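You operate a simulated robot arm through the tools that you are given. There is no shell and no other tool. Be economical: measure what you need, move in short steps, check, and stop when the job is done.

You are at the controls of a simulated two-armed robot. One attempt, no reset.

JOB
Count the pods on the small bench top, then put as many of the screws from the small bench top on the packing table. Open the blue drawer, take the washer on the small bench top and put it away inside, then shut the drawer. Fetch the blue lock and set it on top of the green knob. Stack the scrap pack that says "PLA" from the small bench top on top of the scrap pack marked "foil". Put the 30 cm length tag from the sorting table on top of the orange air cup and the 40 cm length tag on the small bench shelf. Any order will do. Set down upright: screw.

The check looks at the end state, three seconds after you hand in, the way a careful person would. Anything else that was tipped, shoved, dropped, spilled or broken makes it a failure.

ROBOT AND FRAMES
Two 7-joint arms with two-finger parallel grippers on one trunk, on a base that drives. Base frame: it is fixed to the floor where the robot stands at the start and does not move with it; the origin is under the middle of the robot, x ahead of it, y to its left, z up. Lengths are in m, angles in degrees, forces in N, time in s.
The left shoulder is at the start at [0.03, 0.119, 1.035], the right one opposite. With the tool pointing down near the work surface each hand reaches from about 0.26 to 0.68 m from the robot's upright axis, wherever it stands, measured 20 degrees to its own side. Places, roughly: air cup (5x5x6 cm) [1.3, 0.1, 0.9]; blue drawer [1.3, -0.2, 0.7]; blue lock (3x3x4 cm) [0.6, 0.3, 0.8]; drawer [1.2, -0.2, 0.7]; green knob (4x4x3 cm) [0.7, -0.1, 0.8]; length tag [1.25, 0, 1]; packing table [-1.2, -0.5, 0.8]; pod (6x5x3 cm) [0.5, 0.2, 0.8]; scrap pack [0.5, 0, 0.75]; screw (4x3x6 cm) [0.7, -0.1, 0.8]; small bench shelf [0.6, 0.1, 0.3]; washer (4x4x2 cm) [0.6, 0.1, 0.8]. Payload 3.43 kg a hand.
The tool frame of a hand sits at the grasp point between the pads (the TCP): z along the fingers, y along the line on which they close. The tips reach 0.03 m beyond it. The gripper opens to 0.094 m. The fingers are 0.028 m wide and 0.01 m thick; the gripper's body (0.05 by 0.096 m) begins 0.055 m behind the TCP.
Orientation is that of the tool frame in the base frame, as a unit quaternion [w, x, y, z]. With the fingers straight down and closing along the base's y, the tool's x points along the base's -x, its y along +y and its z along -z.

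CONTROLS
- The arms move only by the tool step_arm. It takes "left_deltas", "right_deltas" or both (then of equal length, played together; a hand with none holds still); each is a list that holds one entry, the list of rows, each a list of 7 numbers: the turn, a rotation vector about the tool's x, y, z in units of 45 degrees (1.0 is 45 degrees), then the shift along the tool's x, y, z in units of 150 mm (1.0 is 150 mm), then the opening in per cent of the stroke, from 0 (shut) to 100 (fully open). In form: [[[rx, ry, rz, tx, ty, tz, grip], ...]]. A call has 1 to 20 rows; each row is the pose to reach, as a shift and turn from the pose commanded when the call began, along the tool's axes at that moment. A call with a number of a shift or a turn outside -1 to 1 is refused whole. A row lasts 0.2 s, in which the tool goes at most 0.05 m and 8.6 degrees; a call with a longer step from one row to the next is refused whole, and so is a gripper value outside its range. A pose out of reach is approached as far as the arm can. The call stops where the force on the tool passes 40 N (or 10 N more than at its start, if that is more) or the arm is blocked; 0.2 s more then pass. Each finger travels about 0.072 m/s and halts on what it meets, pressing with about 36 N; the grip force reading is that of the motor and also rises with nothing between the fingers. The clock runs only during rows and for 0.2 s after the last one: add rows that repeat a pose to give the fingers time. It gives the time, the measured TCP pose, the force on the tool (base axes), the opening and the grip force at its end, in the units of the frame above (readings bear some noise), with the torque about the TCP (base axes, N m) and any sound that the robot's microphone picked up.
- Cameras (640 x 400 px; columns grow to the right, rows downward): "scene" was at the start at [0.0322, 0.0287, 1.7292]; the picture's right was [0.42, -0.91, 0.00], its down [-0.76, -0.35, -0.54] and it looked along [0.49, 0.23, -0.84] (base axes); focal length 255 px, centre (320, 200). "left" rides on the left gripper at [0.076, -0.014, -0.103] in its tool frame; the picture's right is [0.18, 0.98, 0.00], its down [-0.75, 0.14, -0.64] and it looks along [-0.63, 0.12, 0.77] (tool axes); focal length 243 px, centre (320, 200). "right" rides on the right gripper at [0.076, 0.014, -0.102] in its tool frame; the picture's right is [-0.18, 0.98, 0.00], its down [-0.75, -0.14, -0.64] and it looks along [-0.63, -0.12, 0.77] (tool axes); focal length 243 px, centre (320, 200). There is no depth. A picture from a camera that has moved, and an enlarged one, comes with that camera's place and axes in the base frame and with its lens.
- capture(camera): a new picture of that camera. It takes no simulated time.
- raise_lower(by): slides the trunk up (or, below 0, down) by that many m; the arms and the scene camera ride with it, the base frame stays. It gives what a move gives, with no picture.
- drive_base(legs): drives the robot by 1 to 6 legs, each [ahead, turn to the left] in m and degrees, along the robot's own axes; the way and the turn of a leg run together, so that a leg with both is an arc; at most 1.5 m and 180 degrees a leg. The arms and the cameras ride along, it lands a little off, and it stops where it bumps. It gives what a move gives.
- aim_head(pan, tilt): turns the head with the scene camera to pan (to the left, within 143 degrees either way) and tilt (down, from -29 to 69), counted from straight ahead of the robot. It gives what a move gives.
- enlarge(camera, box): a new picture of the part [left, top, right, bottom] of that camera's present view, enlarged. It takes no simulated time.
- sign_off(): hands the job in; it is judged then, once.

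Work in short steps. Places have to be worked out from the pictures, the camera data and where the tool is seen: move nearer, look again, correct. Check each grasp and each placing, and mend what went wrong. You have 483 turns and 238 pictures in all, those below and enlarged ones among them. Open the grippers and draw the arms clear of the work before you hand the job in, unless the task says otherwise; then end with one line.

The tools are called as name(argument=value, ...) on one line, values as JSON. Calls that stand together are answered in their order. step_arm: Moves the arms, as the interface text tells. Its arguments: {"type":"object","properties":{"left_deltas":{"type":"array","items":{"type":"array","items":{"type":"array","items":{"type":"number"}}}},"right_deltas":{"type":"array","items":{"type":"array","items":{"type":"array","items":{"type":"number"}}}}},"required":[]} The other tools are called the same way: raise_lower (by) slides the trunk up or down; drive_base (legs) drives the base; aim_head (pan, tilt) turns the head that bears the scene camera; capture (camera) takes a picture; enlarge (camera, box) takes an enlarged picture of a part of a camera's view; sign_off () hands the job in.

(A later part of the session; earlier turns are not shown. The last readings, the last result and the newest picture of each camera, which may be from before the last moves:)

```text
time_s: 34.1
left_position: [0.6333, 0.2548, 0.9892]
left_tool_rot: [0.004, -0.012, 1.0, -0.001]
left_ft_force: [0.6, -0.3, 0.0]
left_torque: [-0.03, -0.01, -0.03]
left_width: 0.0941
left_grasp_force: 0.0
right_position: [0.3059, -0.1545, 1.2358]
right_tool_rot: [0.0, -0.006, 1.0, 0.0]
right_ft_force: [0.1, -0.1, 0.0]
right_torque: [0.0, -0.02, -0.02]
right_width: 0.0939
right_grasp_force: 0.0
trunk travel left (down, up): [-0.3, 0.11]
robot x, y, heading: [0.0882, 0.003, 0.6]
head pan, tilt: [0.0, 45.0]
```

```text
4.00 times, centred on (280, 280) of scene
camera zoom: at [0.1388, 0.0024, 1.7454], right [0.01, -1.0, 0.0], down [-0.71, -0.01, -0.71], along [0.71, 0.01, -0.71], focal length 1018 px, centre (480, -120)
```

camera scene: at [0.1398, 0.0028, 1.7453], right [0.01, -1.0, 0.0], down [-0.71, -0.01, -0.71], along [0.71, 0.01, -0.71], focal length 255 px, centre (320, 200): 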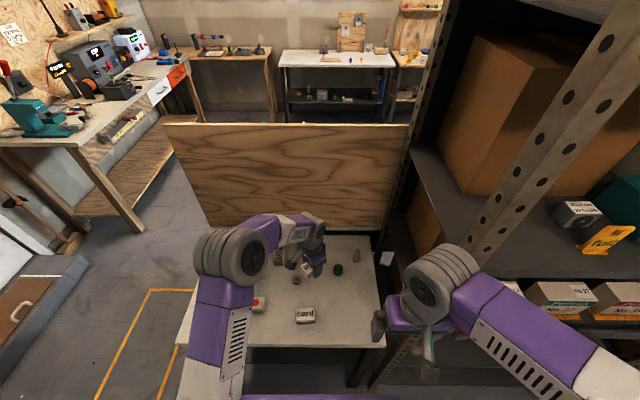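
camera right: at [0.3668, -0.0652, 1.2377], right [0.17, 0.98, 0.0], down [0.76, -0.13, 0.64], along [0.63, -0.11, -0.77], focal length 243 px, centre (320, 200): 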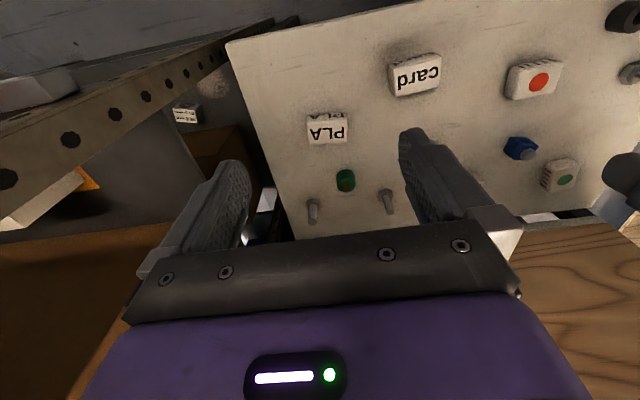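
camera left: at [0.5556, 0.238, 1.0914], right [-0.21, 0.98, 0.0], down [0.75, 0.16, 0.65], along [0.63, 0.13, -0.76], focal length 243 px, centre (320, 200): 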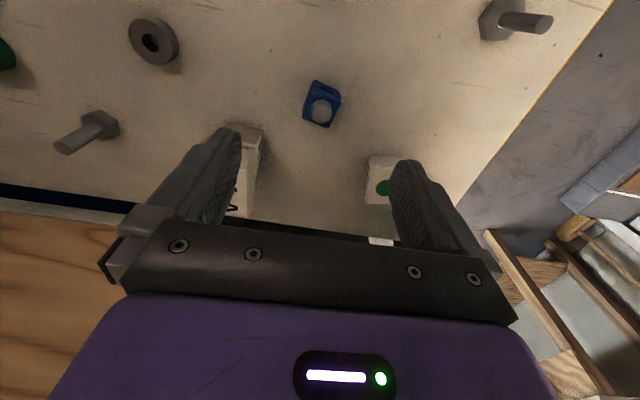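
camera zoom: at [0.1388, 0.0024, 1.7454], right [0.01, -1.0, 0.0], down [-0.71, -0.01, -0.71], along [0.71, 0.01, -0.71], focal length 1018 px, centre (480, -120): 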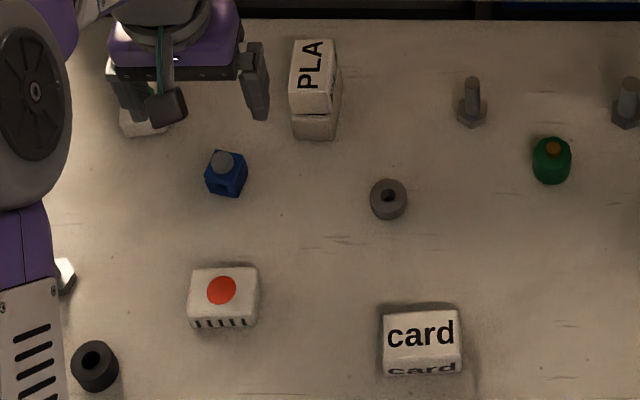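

Lock centre ≈(0.639,0.256), rotated ~13°. I align and descend around it (opening ~70 %).

step_arm(left_deltas=[[[0, 0, 0.15, -0.04, 0.01, 0.1, 70], [0, 0, 0.31, -0.04, 0.01, 0.25, 70], [0, 0, 0.31, -0.04, 0.01, 0.45, 70], [0, 0, 0.31, -0.04, 0.01, 0.65, 70], [0, 0, 0.31, -0.04, 0.01, 0.65, 70]]])

capture(camera="left")

```text
time_s: 35.3
left_position: [0.6398, 0.2575, 0.8902]
left_tool_rot: [0.004, 0.11, 0.994, 0.0]
left_ft_force: [0.3, 0.3, -0.8]
left_torque: [-0.02, 0.02, 0.0]
left_width: 0.0657
left_grasp_force: 0.0
right_position: [0.3076, -0.1539, 1.2353]
right_tool_rot: [0.0, -0.005, 1.0, 0.0]
right_ft_force: [-0.5, -0.2, -0.4]
right_torque: [0.05, -0.01, -0.05]
right_width: 0.0938
right_grasp_force: 0.0
trunk travel left (down, up): [-0.3, 0.11]
robot x, y, heading: [0.0875, 0.0012, 0.9]
head pan, tilt: [0.0, 45.0]
```

```text
201 pictures are left
camera left: at [0.5614, 0.2594, 0.993], right [0.04, 1.0, 0.0], down [0.76, -0.03, 0.65], along [0.65, -0.02, -0.76], focal length 243 px, centre (320, 200)
```

left: 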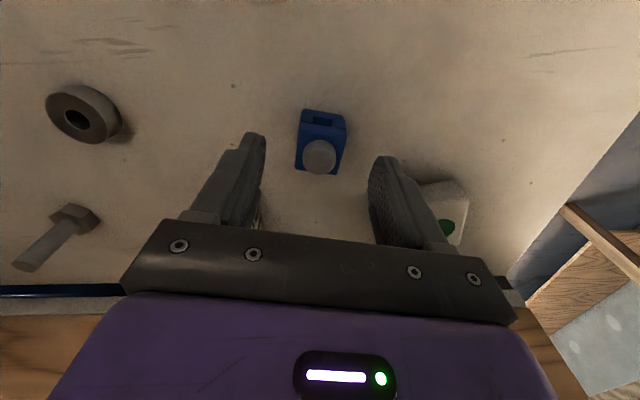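

The lock is centred; I add ~6° more yaw, descend and grip.

step_arm(left_deltas=[[[0, 0, 0.07, 0.015, 0, 0.1, 70], [0, 0, 0.13, 0.015, 0, 0.2, 70], [0, 0, 0.13, 0.015, 0, 0.245, 70], [0, 0, 0.13, 0.015, 0, 0.245, 30], [0, 0, 0.13, 0.015, 0, 0.245, 0], [0, 0, 0.13, 0.015, 0, 0.245, 0], [0, 0, 0.13, 0.015, 0, 0.245, 0]]])

capture(camera="left")

```text
time_s: 36.9
left_position: [0.6376, 0.2565, 0.8543]
left_tool_rot: [0.002, 0.161, 0.987, -0.001]
left_ft_force: [0.1, -0.4, 0.8]
left_torque: [0.0, -0.03, -0.03]
left_width: 0.0335
left_grasp_force: 36.2
right_position: [0.307, -0.1545, 1.2367]
right_tool_rot: [0.0, -0.005, 1.0, 0.0]
right_ft_force: [-0.2, -0.2, -0.5]
right_torque: [-0.05, -0.01, 0.01]
right_width: 0.0941
right_grasp_force: 0.1
trunk travel left (down, up): [-0.3, 0.11]
robot x, y, heading: [0.0886, 0.0013, 0.7]
head pan, tilt: [0.0, 45.0]
```

```text
200 pictures are left
camera left: at [0.5591, 0.2669, 0.9567], right [0.14, 0.99, 0.0], down [0.76, -0.1, 0.65], along [0.64, -0.09, -0.76], focal length 243 px, centre (320, 200)
```

left: 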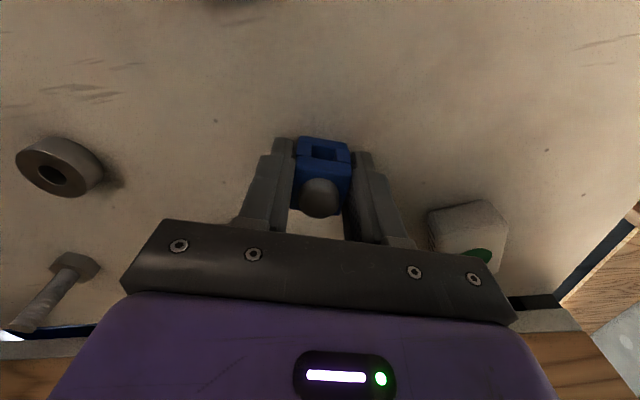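

Lock gripped (0.0335 m). I lift and carry it toward the green knob, turning back square.

step_arm(left_deltas=[[[0, 0, 0, 0, 0, -0.15, 0], [0, 0, 0, 0, 0, -0.4, 0], [0, 0, 0, 0, 0, -0.7, 0], [0, 0, 0, 0, 0, -0.93, 0], [0, 0, -0.15, -0.07, -0.22, -0.93, 0], [0, 0, -0.3, -0.15, -0.45, -0.93, 0], [0, 0, -0.41, -0.22, -0.67, -0.93, 0], [0, 0, -0.41, -0.297, -0.885, -0.93, 0]]])

step_arm(left_deltas=[[[0, 0, 0, -0.05, -0.25, 0, 0], [0, 0, 0, -0.05, -0.5, 0, 0], [0, 0, 0, -0.05, -0.75, 0, 0], [0, 0, 0, -0.05, -0.75, 0, 0]]])

capture(camera="left")

enlarge(camera="left", box=[160, 0, 400, 150])

```text
time_s: 38.7
left_position: [0.6377, 0.1173, 0.9957]
left_tool_rot: [0.004, -0.001, 1.0, 0.0]
left_ft_force: [1.2, 0.3, -0.6]
left_torque: [-0.01, -0.02, 0.0]
left_width: 0.0333
left_grasp_force: 35.5
right_position: [0.3072, -0.1567, 1.235]
right_tool_rot: [0.0, -0.005, 1.0, 0.0]
right_ft_force: [-0.3, -0.3, 0.1]
right_torque: [0.04, 0.01, -0.01]
right_width: 0.0938
right_grasp_force: 0.1
trunk travel left (down, up): [-0.3, 0.11]
robot x, y, heading: [0.0923, 0.0008, 0.6]
head pan, tilt: [0.0, 45.0]
```

```text
time_s: 39.7
left_position: [0.646, 0.0034, 0.9949]
left_tool_rot: [0.002, 0.001, 1.0, -0.001]
left_ft_force: [0.3, -0.2, -0.6]
left_torque: [-0.02, -0.01, -0.01]
left_width: 0.0336
left_grasp_force: 36.6
right_position: [0.3069, -0.153, 1.2357]
right_tool_rot: [0.0, -0.005, 1.0, 0.0]
right_ft_force: [-0.3, -0.1, -0.5]
right_torque: [0.03, 0.01, -0.01]
right_width: 0.0941
right_grasp_force: 0.1
trunk travel left (down, up): [-0.3, 0.11]
robot x, y, heading: [0.0907, 0.0044, 0.7]
head pan, tilt: [0.0, 45.0]
```

```text
199 pictures are left
camera left: at [0.5685, -0.0111, 1.0983], right [-0.18, 0.98, 0.0], down [0.75, 0.14, 0.65], along [0.64, 0.12, -0.76], focal length 243 px, centre (320, 200)
```

left: 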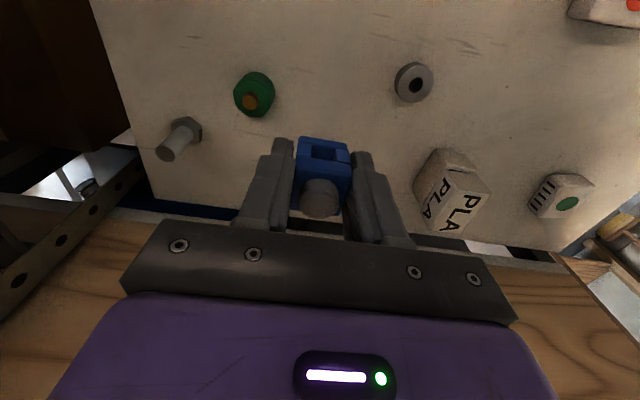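

```text
2.67 times, centred on (280, 75) of left
camera zoom: at [0.5685, -0.0111, 1.0983], right [-0.18, 0.98, 0.0], down [0.75, 0.14, 0.65], along [0.64, 0.12, -0.76], focal length 647 px, centre (427, 533)
```

zoom: 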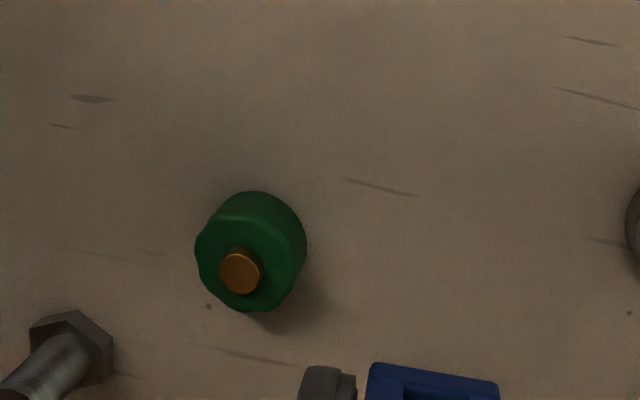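

The knob has a brass stub on top, so centring matters. Knob axis ≈(0.663,−0.065). I move the hand above it at the same height to refine.

step_arm(left_deltas=[[[0, 0, 0, -0.05, -0.22, 0, 0], [0, 0, 0, -0.1, -0.456, 0, 0], [0, 0, 0, -0.1, -0.456, 0, 0]]])

enlarge(camera="left", box=[240, 60, 400, 160])

enlarge(camera="left", box=[240, 120, 400, 220])

```text
time_s: 40.5
left_position: [0.6584, -0.0618, 0.9963]
left_tool_rot: [0.002, 0.0, 1.0, 0.0]
left_ft_force: [1.1, -0.8, -0.9]
left_torque: [0.01, -0.01, -0.04]
left_width: 0.0335
left_grasp_force: 35.5
right_position: [0.3062, -0.1532, 1.2352]
right_tool_rot: [0.0, -0.005, 1.0, 0.0]
right_ft_force: [0.1, -0.7, -0.3]
right_torque: [-0.04, 0.0, 0.03]
right_width: 0.0939
right_grasp_force: 0.0
trunk travel left (down, up): [-0.3, 0.11]
robot x, y, heading: [0.0853, 0.0025, 0.4]
head pan, tilt: [0.0, 45.0]
```

```text
4.00 times, centred on (320, 110) of left
camera zoom: at [0.5822, -0.077, 1.0991], right [-0.18, 0.98, 0.0], down [0.75, 0.14, 0.65], along [0.64, 0.12, -0.76], focal length 970 px, centre (320, 560)
```

zoom: 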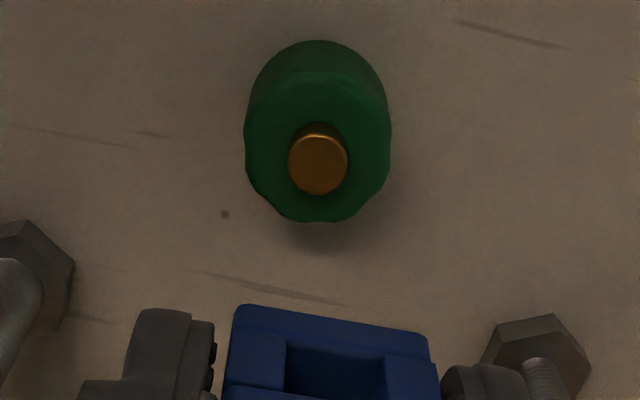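

```text
4.00 times, centred on (320, 170) of left
camera zoom: at [0.5822, -0.077, 1.0991], right [-0.18, 0.98, 0.0], down [0.75, 0.14, 0.65], along [0.64, 0.12, -0.76], focal length 970 px, centre (320, 320)
```

zoom: 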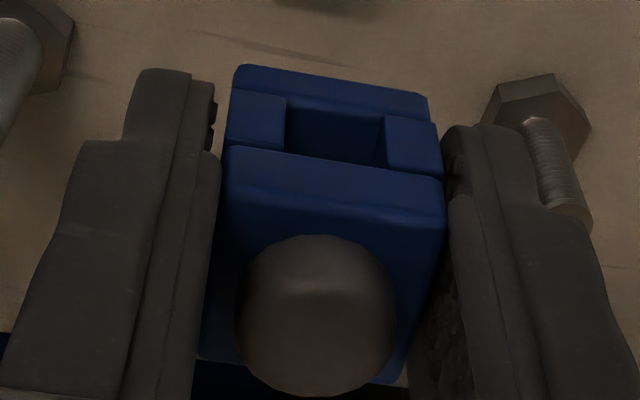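

Two views agree: knob axis ≈(0.6586,−0.062) with stub top at z≈0.86. I descend to just above contact (expected at TCP≈0.894).

step_arm(left_deltas=[[[0, 0, 0, 0.01, 0, 0.2, 0], [0, 0, 0, 0.01, 0, 0.4, 0], [0, 0, 0, 0.01, 0, 0.55, 0], [0, 0, 0, 0.01, 0, 0.62, 0], [0, 0, 0, 0.01, 0, 0.62, 0]]])

capture(camera="left")

enlarge(camera="scene", box=[280, 230, 400, 305])

```text
time_s: 41.7
left_position: [0.6583, -0.0656, 0.9021]
left_tool_rot: [0.003, 0.0, 1.0, -0.001]
left_ft_force: [-0.3, -0.2, -1.2]
left_torque: [0.0, 0.01, 0.01]
left_width: 0.0335
left_grasp_force: 35.4
right_position: [0.3057, -0.1553, 1.2354]
right_tool_rot: [0.001, -0.005, 1.0, 0.0]
right_ft_force: [0.9, 0.0, 0.5]
right_torque: [0.02, -0.01, -0.01]
right_width: 0.0942
right_grasp_force: 0.1
trunk travel left (down, up): [-0.3, 0.11]
robot x, y, heading: [0.0903, 0.0024, 0.6]
head pan, tilt: [0.0, 45.0]
```

```text
195 pictures are left
camera left: at [0.581, -0.0792, 1.0046], right [-0.18, 0.98, 0.0], down [0.75, 0.14, 0.65], along [0.64, 0.12, -0.76], focal length 243 px, centre (320, 200)
```

left: 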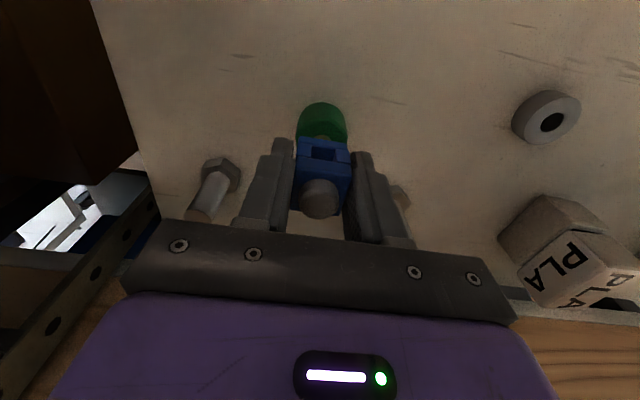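

```text
5.33 times, centred on (340, 268) of scene
camera zoom: at [0.1395, 0.0023, 1.7454], right [0.01, -1.0, 0.0], down [-0.71, -0.01, -0.71], along [0.71, 0.01, -0.71], focal length 1358 px, centre (213, -160)
```

zoom: 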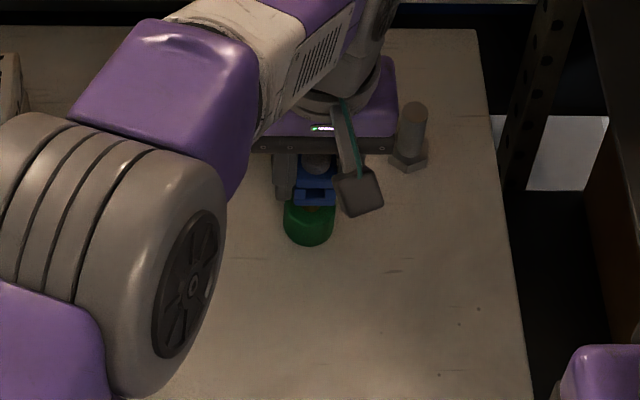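

I zoom on the lock/knob gap to check lateral alignment.

enlarge(camera="left", box=[272, 90, 368, 150])

enlarge(camera="scene", box=[320, 255, 352, 275])

```text
6.67 times, centred on (320, 120) of left
camera zoom: at [0.581, -0.0792, 1.0046], right [-0.18, 0.98, 0.0], down [0.75, 0.14, 0.65], along [0.64, 0.12, -0.76], focal length 1618 px, centre (320, 733)
```

zoom: 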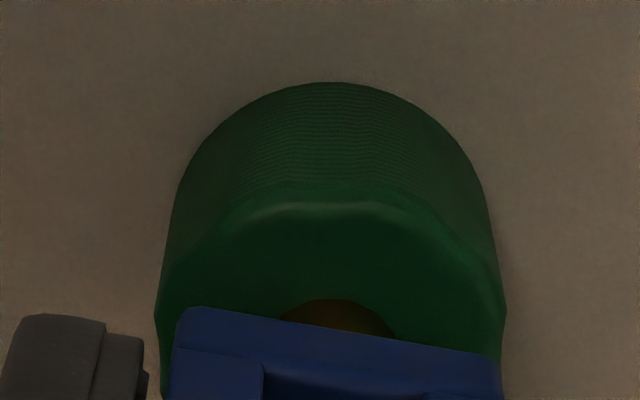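

```text
16.00 times, centred on (336, 265) of scene
camera zoom: at [0.1395, 0.0023, 1.7454], right [0.01, -1.0, 0.0], down [-0.71, -0.01, -0.71], along [0.71, 0.01, -0.71], focal length 4074 px, centre (64, -840)
```

zoom: 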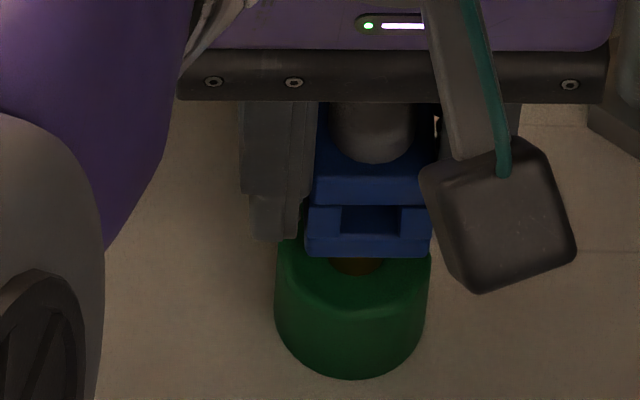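

Both views suggest the lock is ~2 mm too far right. I correct by 2 mm and lower gently to contact.

step_arm(left_deltas=[[[0, 0, 0, 0.007, 0.014, 0.0, 0], [0, 0, 0, 0.007, 0.014, 0.02, 0], [0, 0, 0, 0.007, 0.014, 0.04, 0], [0, 0, 0, 0.007, 0.014, 0.06, 0], [0, 0, 0, 0.007, 0.014, 0.06, 0]]])

enlarge(camera="scene", box=[320, 255, 352, 275])

```text
time_s: 42.9
left_position: [0.6575, -0.062, 0.8925]
left_tool_rot: [0.003, 0.0, 1.0, -0.001]
left_ft_force: [-0.9, 0.5, -0.4]
left_torque: [0.04, 0.0, -0.01]
left_width: 0.0334
left_grasp_force: 35.6
right_position: [0.3073, -0.1552, 1.2352]
right_tool_rot: [0.0, -0.005, 1.0, 0.0]
right_ft_force: [0.3, 0.2, 0.1]
right_torque: [0.02, -0.02, -0.01]
right_width: 0.0939
right_grasp_force: 0.1
trunk travel left (down, up): [-0.3, 0.11]
robot x, y, heading: [0.0907, 0.0, 0.4]
head pan, tilt: [0.0, 45.0]
```

```text
16.00 times, centred on (336, 265) of scene
camera zoom: at [0.1396, 0.0023, 1.7454], right [0.01, -1.0, 0.0], down [-0.71, -0.01, -0.71], along [0.71, 0.01, -0.71], focal length 4074 px, centre (64, -840)
```

zoom: 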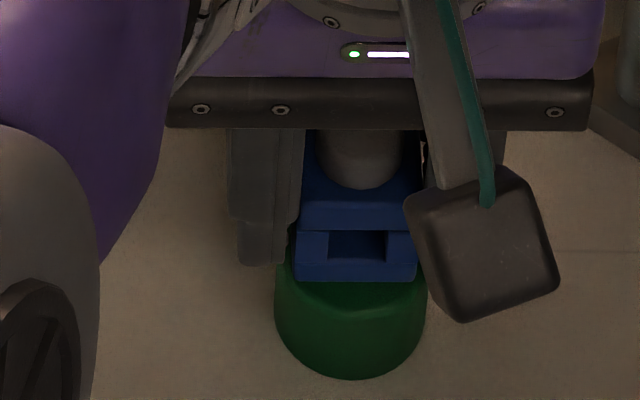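

Now well centred; not yet in contact. Continue down in 2 mm rows.

step_arm(left_deltas=[[[0, 0, 0, 0, 0, 0.015, 0], [0, 0, 0, 0, 0, 0.03, 0], [0, 0, 0, 0, 0, 0.045, 0], [0, 0, 0, 0, 0, 0.045, 0]]])

enlarge(camera="scene", box=[320, 255, 352, 275])

```text
time_s: 43.9
left_position: [0.6582, -0.0622, 0.8873]
left_tool_rot: [0.002, -0.001, 1.0, -0.001]
left_ft_force: [-0.6, 0.2, -1.6]
left_torque: [-0.01, 0.03, 0.0]
left_width: 0.0332
left_grasp_force: 36.2
right_position: [0.3058, -0.1541, 1.2353]
right_tool_rot: [0.0, -0.005, 1.0, 0.0]
right_ft_force: [-0.7, 0.5, -0.5]
right_torque: [0.04, 0.01, -0.01]
right_width: 0.094
right_grasp_force: 0.0
trunk travel left (down, up): [-0.3, 0.11]
robot x, y, heading: [0.0899, 0.0017, 0.2]
head pan, tilt: [0.0, 45.0]
```

```text
16.00 times, centred on (336, 265) of scene
camera zoom: at [0.1396, 0.0023, 1.7454], right [0.01, -1.0, 0.0], down [-0.71, -0.01, -0.71], along [0.71, 0.01, -0.71], focal length 4074 px, centre (64, -840)
```

zoom: 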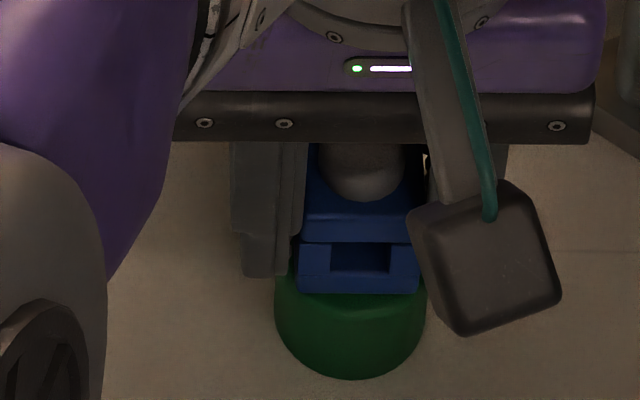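

Still free; continuing down.

step_arm(left_deltas=[[[0, 0, 0, 0, 0, 0.015, 0], [0, 0, 0, 0, 0, 0.03, 0], [0, 0, 0, 0, 0, 0.045, 0], [0, 0, 0, 0, 0, 0.06, 0], [0, 0, 0, 0, 0, 0.06, 0]]])

enlarge(camera="scene", box=[320, 255, 352, 275])

```text
time_s: 45.1
left_position: [0.657, -0.0614, 0.8825]
left_tool_rot: [0.008, 0.0, 1.0, -0.003]
left_ft_force: [1.1, -0.6, 35.6]
left_torque: [-0.01, -0.04, -0.03]
left_width: 0.0333
left_grasp_force: 36.0
right_position: [0.3039, -0.1543, 1.2355]
right_tool_rot: [0.001, -0.005, 1.0, 0.0]
right_ft_force: [0.0, 0.5, -0.7]
right_torque: [0.01, 0.01, 0.05]
right_width: 0.0938
right_grasp_force: 0.0
trunk travel left (down, up): [-0.3, 0.11]
robot x, y, heading: [0.093, 0.002, 0.6]
head pan, tilt: [0.0, 45.0]
```

```text
16.00 times, centred on (336, 265) of scene
camera zoom: at [0.1358, 0.0025, 1.7457], right [0.01, -1.0, 0.0], down [-0.71, -0.01, -0.71], along [0.71, 0.01, -0.71], focal length 4074 px, centre (64, -840)
```

zoom: 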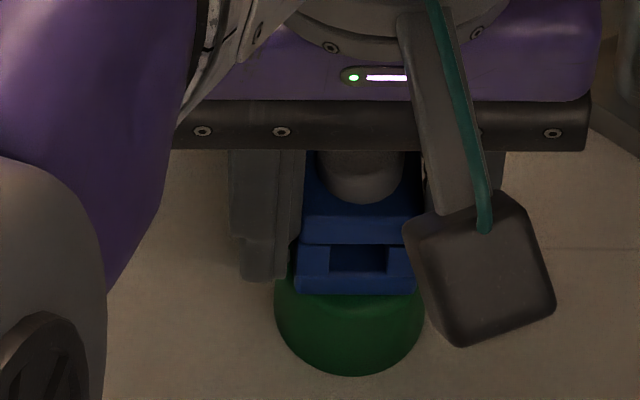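

Contact with near-zero torque, so it's centred. I relieve the pressure by ~2 mm, open gently, and check before rising.

step_arm(left_deltas=[[[0, 0, 0, 0, 0, -0.01, 0], [0, 0, 0, 0, 0, -0.018, 0], [0, 0, 0, 0, 0, -0.018, 0]]])

```text
time_s: 45.9
left_position: [0.6575, -0.062, 0.8814]
left_tool_rot: [0.005, 0.0, 1.0, -0.002]
left_ft_force: [3.5, -2.5, 23.4]
left_torque: [-0.1, -0.23, -0.03]
left_width: 0.033
left_grasp_force: 35.7
right_position: [0.3041, -0.1544, 1.2351]
right_tool_rot: [0.001, -0.005, 1.0, 0.0]
right_ft_force: [1.0, 0.2, -0.5]
right_torque: [0.0, -0.02, 0.0]
right_width: 0.094
right_grasp_force: 0.0
trunk travel left (down, up): [-0.3, 0.11]
robot x, y, heading: [0.088, 0.0032, 0.5]
head pan, tilt: [0.0, 45.0]
```

step_arm(left_deltas=[[[0, 0, 0, 0, 0, -0.01, 0], [0, 0, 0, 0, 0, -0.02, 0], [0, 0, 0, 0, 0, -0.02, 0]]])

```text
time_s: 46.7
left_position: [0.656, -0.062, 0.8826]
left_tool_rot: [0.002, 0.0, 1.0, 0.0]
left_ft_force: [2.4, -0.4, 9.5]
left_torque: [0.03, -0.12, -0.03]
left_width: 0.033
left_grasp_force: 36.0
right_position: [0.3062, -0.1537, 1.2353]
right_tool_rot: [0.0, -0.005, 1.0, 0.0]
right_ft_force: [0.3, 0.2, -0.4]
right_torque: [0.02, -0.02, 0.0]
right_width: 0.0941
right_grasp_force: 0.1
trunk travel left (down, up): [-0.3, 0.11]
robot x, y, heading: [0.0868, 0.0049, 0.8]
head pan, tilt: [0.0, 45.0]
```

Force is down to ~10 N with the lock resting; I open slowly to ~65 %.

step_arm(left_deltas=[[[0, 0, 0, 0, 0, 0, 38], [0, 0, 0, 0, 0, 0, 42], [0, 0, 0, 0, 0, 0, 50], [0, 0, 0, 0, 0, 0, 60], [0, 0, 0, 0, 0, 0, 70], [0, 0, 0, 0, 0, 0, 70]]])

enlarge(camera="scene", box=[320, 255, 352, 275])

capture(camera="left")

```text
time_s: 48.1
left_position: [0.657, -0.0629, 0.8829]
left_tool_rot: [0.002, 0.0, 1.0, 0.0]
left_ft_force: [-0.4, -0.1, -0.4]
left_torque: [-0.02, -0.01, 0.03]
left_width: 0.0657
left_grasp_force: 0.0
right_position: [0.3063, -0.1548, 1.2361]
right_tool_rot: [-0.001, -0.005, 1.0, 0.0]
right_ft_force: [-0.2, 0.0, 0.8]
right_torque: [0.0, 0.01, 0.01]
right_width: 0.094
right_grasp_force: 0.0
trunk travel left (down, up): [-0.3, 0.11]
robot x, y, heading: [0.0905, 0.001, 0.7]
head pan, tilt: [0.0, 45.0]
```

```text
16.00 times, centred on (336, 265) of scene
camera zoom: at [0.1395, 0.0023, 1.7454], right [0.01, -1.0, 0.0], down [-0.71, -0.01, -0.71], along [0.71, 0.01, -0.71], focal length 4074 px, centre (64, -840)
```

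zoom: 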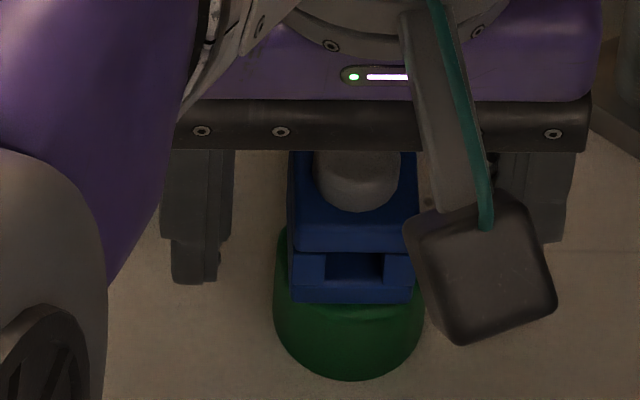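

```text
187 pictures are left
camera left: at [0.5802, -0.077, 0.9857], right [-0.18, 0.98, 0.0], down [0.75, 0.14, 0.65], along [0.64, 0.12, -0.76], focal length 243 px, centre (320, 200)
```

left: 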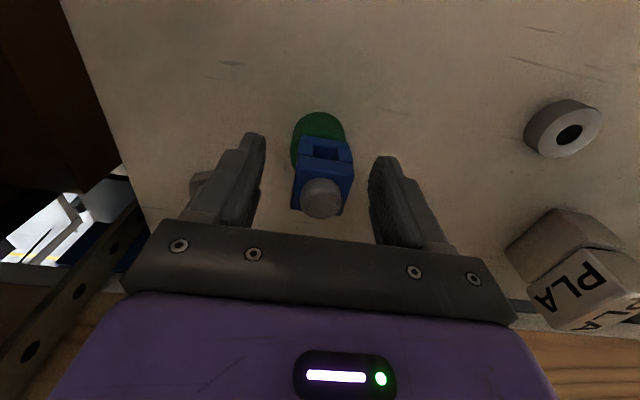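

The lock stays on the knob. I rise straight up and inspect.

step_arm(left_deltas=[[[0, 0, 0, 0, 0, -0.1, 70], [0, 0, 0, 0, 0, -0.3, 70], [0, 0, 0, 0, 0, -0.6, 70], [0, 0, 0, 0, 0, -0.8, 70]]])

enlarge(camera="left", box=[240, 60, 400, 160])

enlarge(camera="scene", box=[312, 250, 360, 280])

```text
time_s: 49.1
left_position: [0.6565, -0.0628, 1.0048]
left_tool_rot: [0.004, 0.0, 1.0, -0.002]
left_ft_force: [-0.2, 0.0, 1.3]
left_torque: [-0.01, -0.02, -0.01]
left_width: 0.0659
left_grasp_force: 0.1
right_position: [0.3056, -0.1545, 1.2348]
right_tool_rot: [0.0, -0.005, 1.0, -0.001]
right_ft_force: [-0.1, 0.4, -0.2]
right_torque: [0.03, 0.0, -0.02]
right_width: 0.0942
right_grasp_force: 0.0
trunk travel left (down, up): [-0.3, 0.11]
robot x, y, heading: [0.088, 0.0028, 0.6]
head pan, tilt: [0.0, 45.0]
```

```text
4.00 times, centred on (320, 110) of left
camera zoom: at [0.5794, -0.0791, 1.1067], right [-0.18, 0.98, 0.0], down [0.75, 0.14, 0.65], along [0.64, 0.12, -0.76], focal length 970 px, centre (320, 560)
```

zoom: 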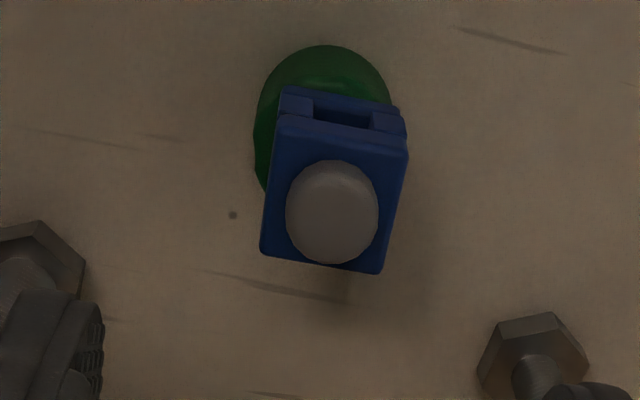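

```text
13.33 times, centred on (336, 265) of scene
camera zoom: at [0.1395, 0.0024, 1.7454], right [0.01, -1.0, 0.0], down [-0.71, -0.01, -0.71], along [0.71, 0.01, -0.71], focal length 3395 px, centre (107, -667)
```

zoom: 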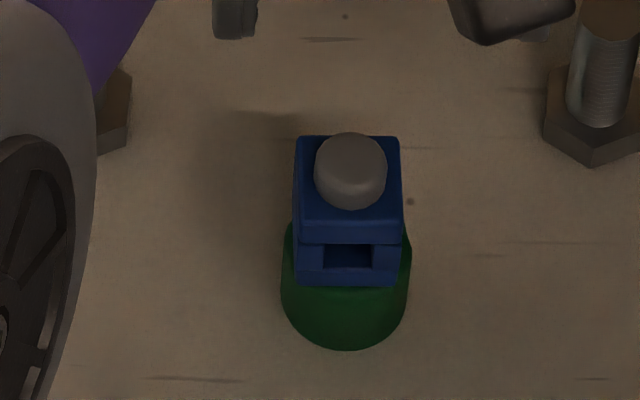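

The lock sits level on the knob. Now the screws (2 pods → 2 screws): left hand goes to the middle screw ≈(0.72,0.016), right hand moves toward the right one ≈(0.72,−0.144).

step_arm(left_deltas=[[[0, 0, 0, 0, 0.25, 0, 70], [0, 0, 0, -0.15, 0.52, 0, 70], [0, 0, 0, -0.35, 0.52, 0, 70], [0, 0, 0, -0.35, 0.52, 0, 70]]])

step_arm(right_deltas=[[[0, 0, 0, -0.25, 0, 0.1, 70], [0, 0, 0, -0.5, 0, 0.2, 70], [0, 0, 0, -0.75, 0, 0.3, 70], [0, 0, 0, -1, 0, 0.4, 70]]])

step_arm(right_deltas=[[[0, 0, 0, -0.25, 0, 0.25, 70], [0, 0, 0, -0.5, 0, 0.5, 70], [0, 0, 0, -0.75, 0, 0.75, 70], [0, 0, 0, -1, 0, 1, 70]]])

capture(camera="left")

capture(camera="right")

capture(camera="scene")

```text
time_s: 50.1
left_position: [0.7086, 0.0144, 1.0029]
left_tool_rot: [0.003, -0.001, 1.0, -0.001]
left_ft_force: [0.0, -0.1, 0.2]
left_torque: [-0.01, -0.01, 0.01]
left_width: 0.0661
left_grasp_force: 0.0
right_position: [0.3055, -0.1544, 1.2355]
right_tool_rot: [0.0, -0.006, 1.0, 0.001]
right_ft_force: [0.3, 1.0, -0.1]
right_torque: [-0.03, -0.01, 0.0]
right_width: 0.0941
right_grasp_force: 0.0
trunk travel left (down, up): [-0.3, 0.11]
robot x, y, heading: [0.0905, 0.0019, 0.6]
head pan, tilt: [0.0, 45.0]
```

```text
time_s: 51.1
left_position: [0.7112, 0.0131, 1.0022]
left_tool_rot: [0.004, 0.0, 1.0, -0.001]
left_ft_force: [-0.6, -0.5, -0.1]
left_torque: [-0.01, -0.01, 0.03]
left_width: 0.0658
left_grasp_force: 0.1
right_position: [0.4572, -0.1543, 1.1766]
right_tool_rot: [0.001, -0.005, 1.0, -0.001]
right_ft_force: [-0.7, -0.9, 0.0]
right_torque: [0.0, 0.05, 0.01]
right_width: 0.0656
right_grasp_force: 0.0
trunk travel left (down, up): [-0.3, 0.11]
robot x, y, heading: [0.0904, 0.0021, 0.7]
head pan, tilt: [0.0, 45.0]
```

```text
refused: row 1 steps farther than a row can; nothing moved
```

```text
184 pictures are left
camera left: at [0.6332, -0.0004, 1.105], right [-0.18, 0.98, 0.0], down [0.75, 0.14, 0.65], along [0.63, 0.12, -0.76], focal length 243 px, centre (320, 200)
```

left: 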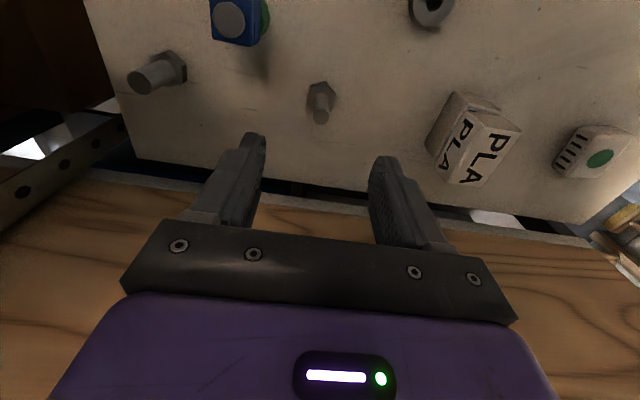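

```text
183 pictures are left
camera right: at [0.3806, -0.1416, 1.2782], right [0.17, 0.98, 0.0], down [0.76, -0.13, 0.64], along [0.63, -0.11, -0.77], focal length 243 px, centre (320, 200)
```

right: 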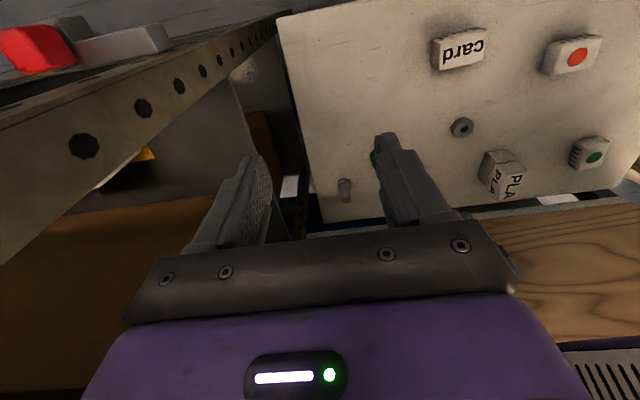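

```text
182 pictures are left
camera scene: at [0.1413, 0.0024, 1.7453], right [0.01, -1.0, 0.0], down [-0.71, -0.01, -0.71], along [0.71, 0.01, -0.71], focal length 255 px, centre (320, 200)
```

scene: 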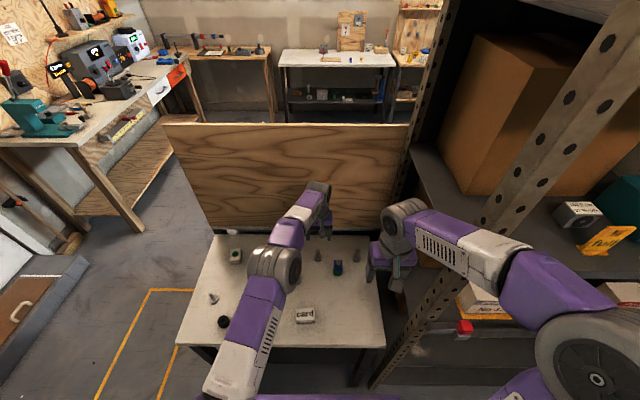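

The right forearm comes too near the rack post (≈(0.415,−0.30)), so I won't reach far with it. Instead the left hand will fetch the middle screw nearer, for the right hand. I retract the right arm and refine on the middle screw.

step_arm(right_deltas=[[[0, 0, 0, 0.25, 0, -0.1, 70], [0, 0, 0, 0.5, 0, -0.2, 70], [0, 0, 0, 0.75, 0, -0.3, 70], [0, 0, 0, 1, 0, -0.4, 70]]])

enlarge(camera="left", box=[240, 60, 400, 160])

```text
time_s: 52.1
left_position: [0.7087, 0.0132, 1.0035]
left_tool_rot: [0.004, 0.0, 1.0, -0.001]
left_ft_force: [0.1, 0.2, -0.1]
left_torque: [0.0, 0.0, 0.01]
left_width: 0.0662
left_grasp_force: 0.1
right_position: [0.3046, -0.1547, 1.2355]
right_tool_rot: [0.001, -0.005, 1.0, 0.0]
right_ft_force: [-0.3, 0.5, 0.1]
right_torque: [0.0, -0.06, -0.01]
right_width: 0.0658
right_grasp_force: 0.1
trunk travel left (down, up): [-0.3, 0.11]
robot x, y, heading: [0.09, 0.0015, 0.3]
head pan, tilt: [0.0, 45.0]
```

```text
4.00 times, centred on (320, 110) of left
camera zoom: at [0.6311, -0.0006, 1.1061], right [-0.18, 0.98, 0.0], down [0.75, 0.14, 0.65], along [0.64, 0.12, -0.76], focal length 970 px, centre (320, 560)
```

zoom: 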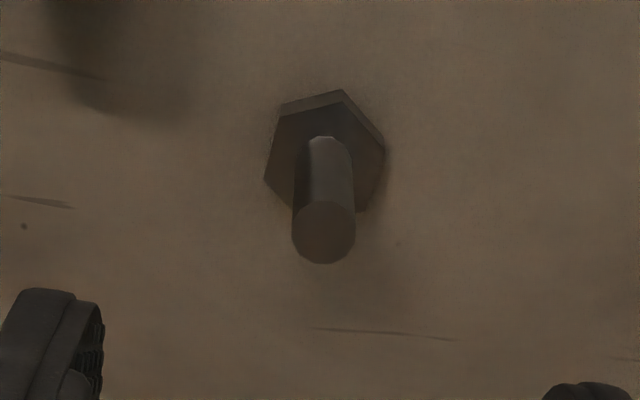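

Screw shank at ≈(0.718,0.016). I descend to TCP 0.872 and grip the shank.

step_arm(left_deltas=[[[0, 0, 0, -0.06, 0.019, 0.2, 60], [0, 0, 0, -0.06, 0.019, 0.45, 60], [0, 0, 0, -0.06, 0.019, 0.7, 60], [0, 0, 0, -0.06, 0.019, 0.87, 60], [0, 0, 0, -0.06, 0.019, 0.87, 60]]])

capture(camera="left")

```text
time_s: 53.3
left_position: [0.7126, 0.0208, 0.873]
left_tool_rot: [0.002, 0.0, 1.0, -0.001]
left_ft_force: [-0.6, 0.3, 0.2]
left_torque: [0.0, -0.01, 0.02]
left_width: 0.0564
left_grasp_force: 0.0
left hand out of reach, approached as far as the arm can: row 4, 5
right_position: [0.3067, -0.1534, 1.236]
right_tool_rot: [0.001, -0.005, 1.0, -0.001]
right_ft_force: [-0.4, -0.7, 0.2]
right_torque: [0.04, 0.02, -0.03]
right_width: 0.0657
right_grasp_force: 0.1
trunk travel left (down, up): [-0.3, 0.11]
robot x, y, heading: [0.0909, 0.0029, 0.9]
head pan, tilt: [0.0, 45.0]
```

```text
180 pictures are left
camera left: at [0.6346, 0.0063, 0.9753], right [-0.18, 0.98, 0.0], down [0.75, 0.14, 0.65], along [0.64, 0.12, -0.76], focal length 243 px, centre (320, 200)
```

left: 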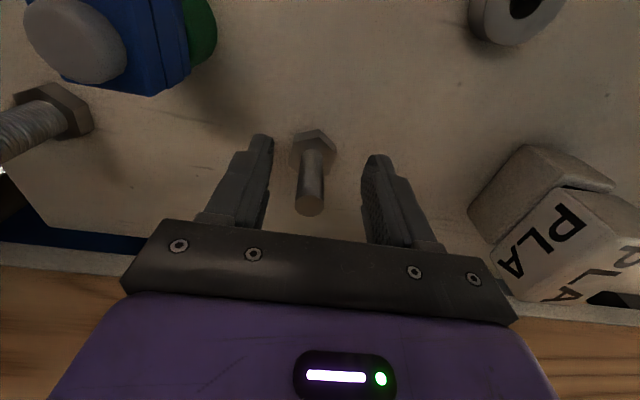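

At the reach limit; the shank sits ~6 mm forward but within the pads and ~3 mm to the right. I nudge right and close.

step_arm(left_deltas=[[[0, 0, 0, 0, -0.025, 0, 60], [0, 0, 0, 0, -0.025, 0, 60], [0, 0, 0, 0, -0.025, 0, 40], [0, 0, 0, 0, -0.025, 0, 20], [0, 0, 0, 0, -0.025, 0, 0], [0, 0, 0, 0, -0.025, 0, 0], [0, 0, 0, 0, -0.025, 0, 0]]])

capture(camera="left")

```text
time_s: 54.9
left_position: [0.7106, 0.0173, 0.8734]
left_tool_rot: [0.003, 0.001, 1.0, -0.001]
left_ft_force: [1.3, -0.3, 0.9]
left_torque: [0.03, 0.03, -0.01]
left_width: 0.018
left_grasp_force: 36.2
right_position: [0.3061, -0.1546, 1.2355]
right_tool_rot: [0.0, -0.006, 1.0, 0.0]
right_ft_force: [0.2, 0.2, -0.7]
right_torque: [0.0, 0.0, 0.01]
right_width: 0.0661
right_grasp_force: 0.1
trunk travel left (down, up): [-0.3, 0.11]
robot x, y, heading: [0.09, 0.0035, 0.6]
head pan, tilt: [0.0, 45.0]
```

```text
179 pictures are left
camera left: at [0.634, 0.0025, 0.9757], right [-0.18, 0.98, 0.0], down [0.75, 0.14, 0.65], along [0.64, 0.12, -0.76], focal length 243 px, centre (320, 200)
```

left: 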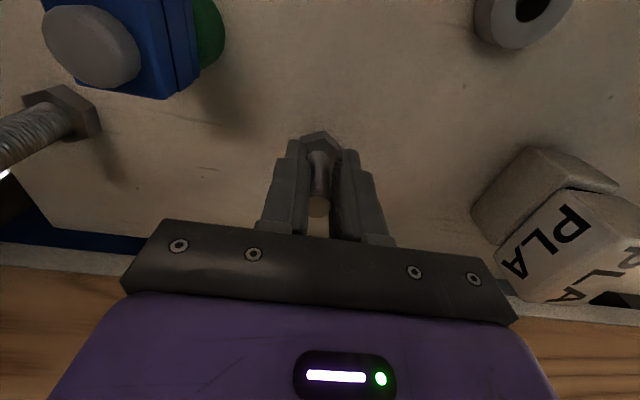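

Gripped (18 mm shank). I lift and carry it to the free spot near (0.50,−0.09).

step_arm(left_deltas=[[[0, 0, 0, 0, 0, -0.2, 0], [0, 0, 0, 0, 0, -0.45, 0], [0, 0, 0, 0, 0, -0.7, 0], [0, 0, 0, 0, 0, -0.87, 0], [0, 0, 0, 0.25, 0, -0.87, 0], [0, 0, 0, 0.5, 0, -0.87, 0], [0, 0, 0, 0.75, 0, -0.87, 0], [0, 0, 0, 1.0, 0, -0.87, 0]]])

step_arm(left_deltas=[[[0, 0, 0, 0.15, -0.22, 0, 0], [0, 0, 0, 0.3, -0.45, 0, 0], [0, 0, 0, 0.4, -0.71, 0, 0], [0, 0, 0, 0.4, -0.71, 0.3, 0], [0, 0, 0, 0.4, -0.71, 0.6, 0], [0, 0, 0, 0.4, -0.71, 0.6, 0]]])

capture(camera="left")

capture(camera="scene")

```text
time_s: 56.7
left_position: [0.561, 0.0177, 1.0045]
left_tool_rot: [0.002, 0.0, 1.0, -0.001]
left_ft_force: [-0.5, 0.1, -0.9]
left_torque: [0.01, -0.01, 0.01]
left_width: 0.0178
left_grasp_force: 35.5
right_position: [0.3053, -0.1534, 1.2361]
right_tool_rot: [0.001, -0.005, 1.0, 0.0]
right_ft_force: [1.0, 0.3, 0.3]
right_torque: [-0.02, -0.02, 0.01]
right_width: 0.0657
right_grasp_force: 0.1
trunk travel left (down, up): [-0.3, 0.11]
robot x, y, heading: [0.0897, 0.0024, 0.7]
head pan, tilt: [0.0, 45.0]
```

```text
time_s: 58.1
left_position: [0.5006, -0.0894, 0.9112]
left_tool_rot: [0.003, -0.001, 1.0, -0.001]
left_ft_force: [0.2, 0.3, -1.0]
left_torque: [0.02, 0.0, 0.0]
left_width: 0.0177
left_grasp_force: 36.1
right_position: [0.3057, -0.1525, 1.2367]
right_tool_rot: [0.0, -0.004, 1.0, 0.0]
right_ft_force: [0.5, 1.0, 1.1]
right_torque: [-0.06, 0.01, -0.02]
right_width: 0.0655
right_grasp_force: 0.1
trunk travel left (down, up): [-0.3, 0.11]
robot x, y, heading: [0.0904, 0.0061, 0.4]
head pan, tilt: [0.0, 45.0]
```

```text
178 pictures are left
camera left: at [0.4241, -0.1044, 1.0144], right [-0.18, 0.98, 0.0], down [0.75, 0.14, 0.65], along [0.64, 0.12, -0.76], focal length 243 px, centre (320, 200)
```

left: 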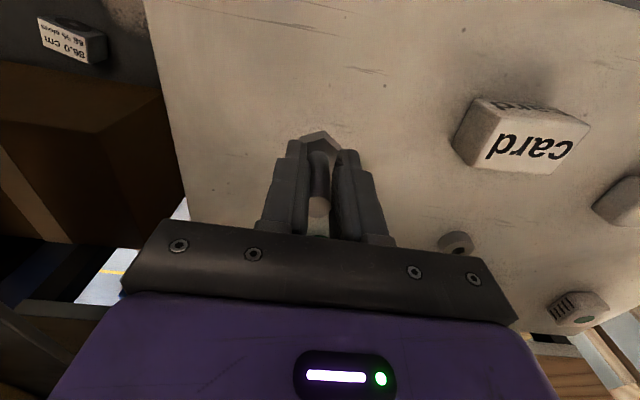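

```text
177 pictures are left
camera scene: at [0.1392, 0.0028, 1.7454], right [0.01, -1.0, 0.0], down [-0.71, -0.01, -0.71], along [0.71, 0.01, -0.71], focal length 255 px, centre (320, 200)
```

scene: 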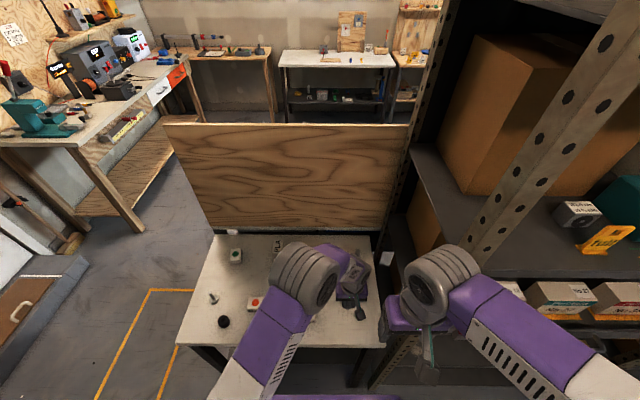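

Clear spot below. I lower the screw to the table height it was gripped at (0.8734) and release.

step_arm(left_deltas=[[[0, 0, 0, 0, 0, 0.12, 0], [0, 0, 0, 0, 0, 0.22, 0], [0, 0, 0, 0, 0, 0.25, 0], [0, 0, 0, 0, 0, 0.26, 0], [0, 0, 0, 0, 0, 0.26, 0]]])

```text
time_s: 59.3
left_position: [0.501, -0.0896, 0.8735]
left_tool_rot: [0.002, 0.0, 1.0, -0.001]
left_ft_force: [0.1, -0.4, -0.2]
left_torque: [-0.02, 0.0, 0.0]
left_width: 0.0178
left_grasp_force: 35.7
right_position: [0.305, -0.1541, 1.2361]
right_tool_rot: [0.0, -0.005, 1.0, 0.0]
right_ft_force: [-0.3, 0.6, -0.4]
right_torque: [-0.01, 0.02, 0.0]
right_width: 0.0657
right_grasp_force: 0.1
trunk travel left (down, up): [-0.3, 0.11]
robot x, y, heading: [0.0871, 0.0012, 0.5]
head pan, tilt: [0.0, 45.0]
```

step_arm(left_deltas=[[[0, 0, 0, 0, 0, 0.015, 0], [0, 0, 0, 0, 0, 0.03, 0], [0, 0, 0, 0, 0, 0.03, 0]]])

```text
time_s: 60.1
left_position: [0.5022, -0.0907, 0.8718]
left_tool_rot: [0.006, 0.0, 1.0, -0.003]
left_ft_force: [3.7, 3.8, 23.3]
left_torque: [0.02, -0.37, 0.0]
left_width: 0.0167
left_grasp_force: 36.0
right_position: [0.3051, -0.1531, 1.2368]
right_tool_rot: [0.002, -0.006, 1.0, 0.0]
right_ft_force: [0.1, -0.6, -0.2]
right_torque: [0.02, 0.0, 0.01]
right_width: 0.0657
right_grasp_force: 0.0
trunk travel left (down, up): [-0.3, 0.11]
robot x, y, heading: [0.0897, 0.0039, 0.5]
head pan, tilt: [0.0, 45.0]
```

The screw touches down (23 N). I ease off, open, and rise.

step_arm(left_deltas=[[[0, 0, 0, 0, 0, -0.013, 0], [0, 0, 0, 0, 0, -0.013, 22], [0, 0, 0, 0, 0, -0.013, 30], [0, 0, 0, 0, 0, -0.013, 45], [0, 0, 0, 0, 0, -0.013, 60], [0, 0, 0, 0, 0, -0.2, 60], [0, 0, 0, 0, 0, -0.5, 60], [0, 0, 0, 0, 0, -0.8, 60]]])

capture(camera="left")

```text
time_s: 61.9
left_position: [0.4996, -0.0896, 0.9904]
left_tool_rot: [0.002, 0.001, 1.0, -0.001]
left_ft_force: [-0.4, 0.0, 0.6]
left_torque: [-0.01, -0.04, 0.0]
left_width: 0.0564
left_grasp_force: 0.0
right_position: [0.3056, -0.1538, 1.2356]
right_tool_rot: [0.0, -0.005, 1.0, 0.001]
right_ft_force: [-0.5, -0.7, 0.1]
right_torque: [-0.04, -0.01, -0.01]
right_width: 0.0658
right_grasp_force: 0.0
trunk travel left (down, up): [-0.3, 0.11]
robot x, y, heading: [0.0909, 0.0063, 0.6]
head pan, tilt: [0.0, 45.0]
```

```text
176 pictures are left
camera left: at [0.422, -0.1038, 1.0924], right [-0.18, 0.98, 0.0], down [0.75, 0.14, 0.65], along [0.64, 0.12, -0.76], focal length 243 px, centre (320, 200)
```

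left: 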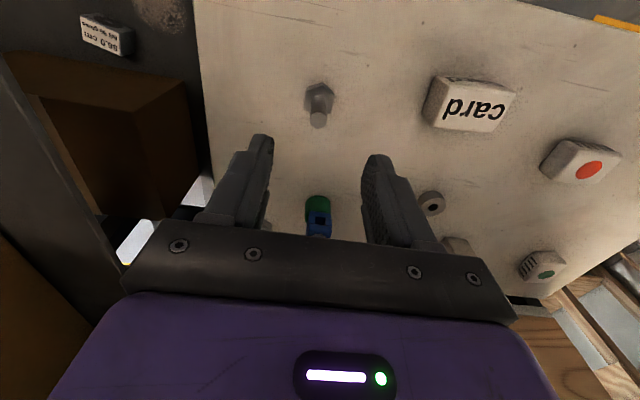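

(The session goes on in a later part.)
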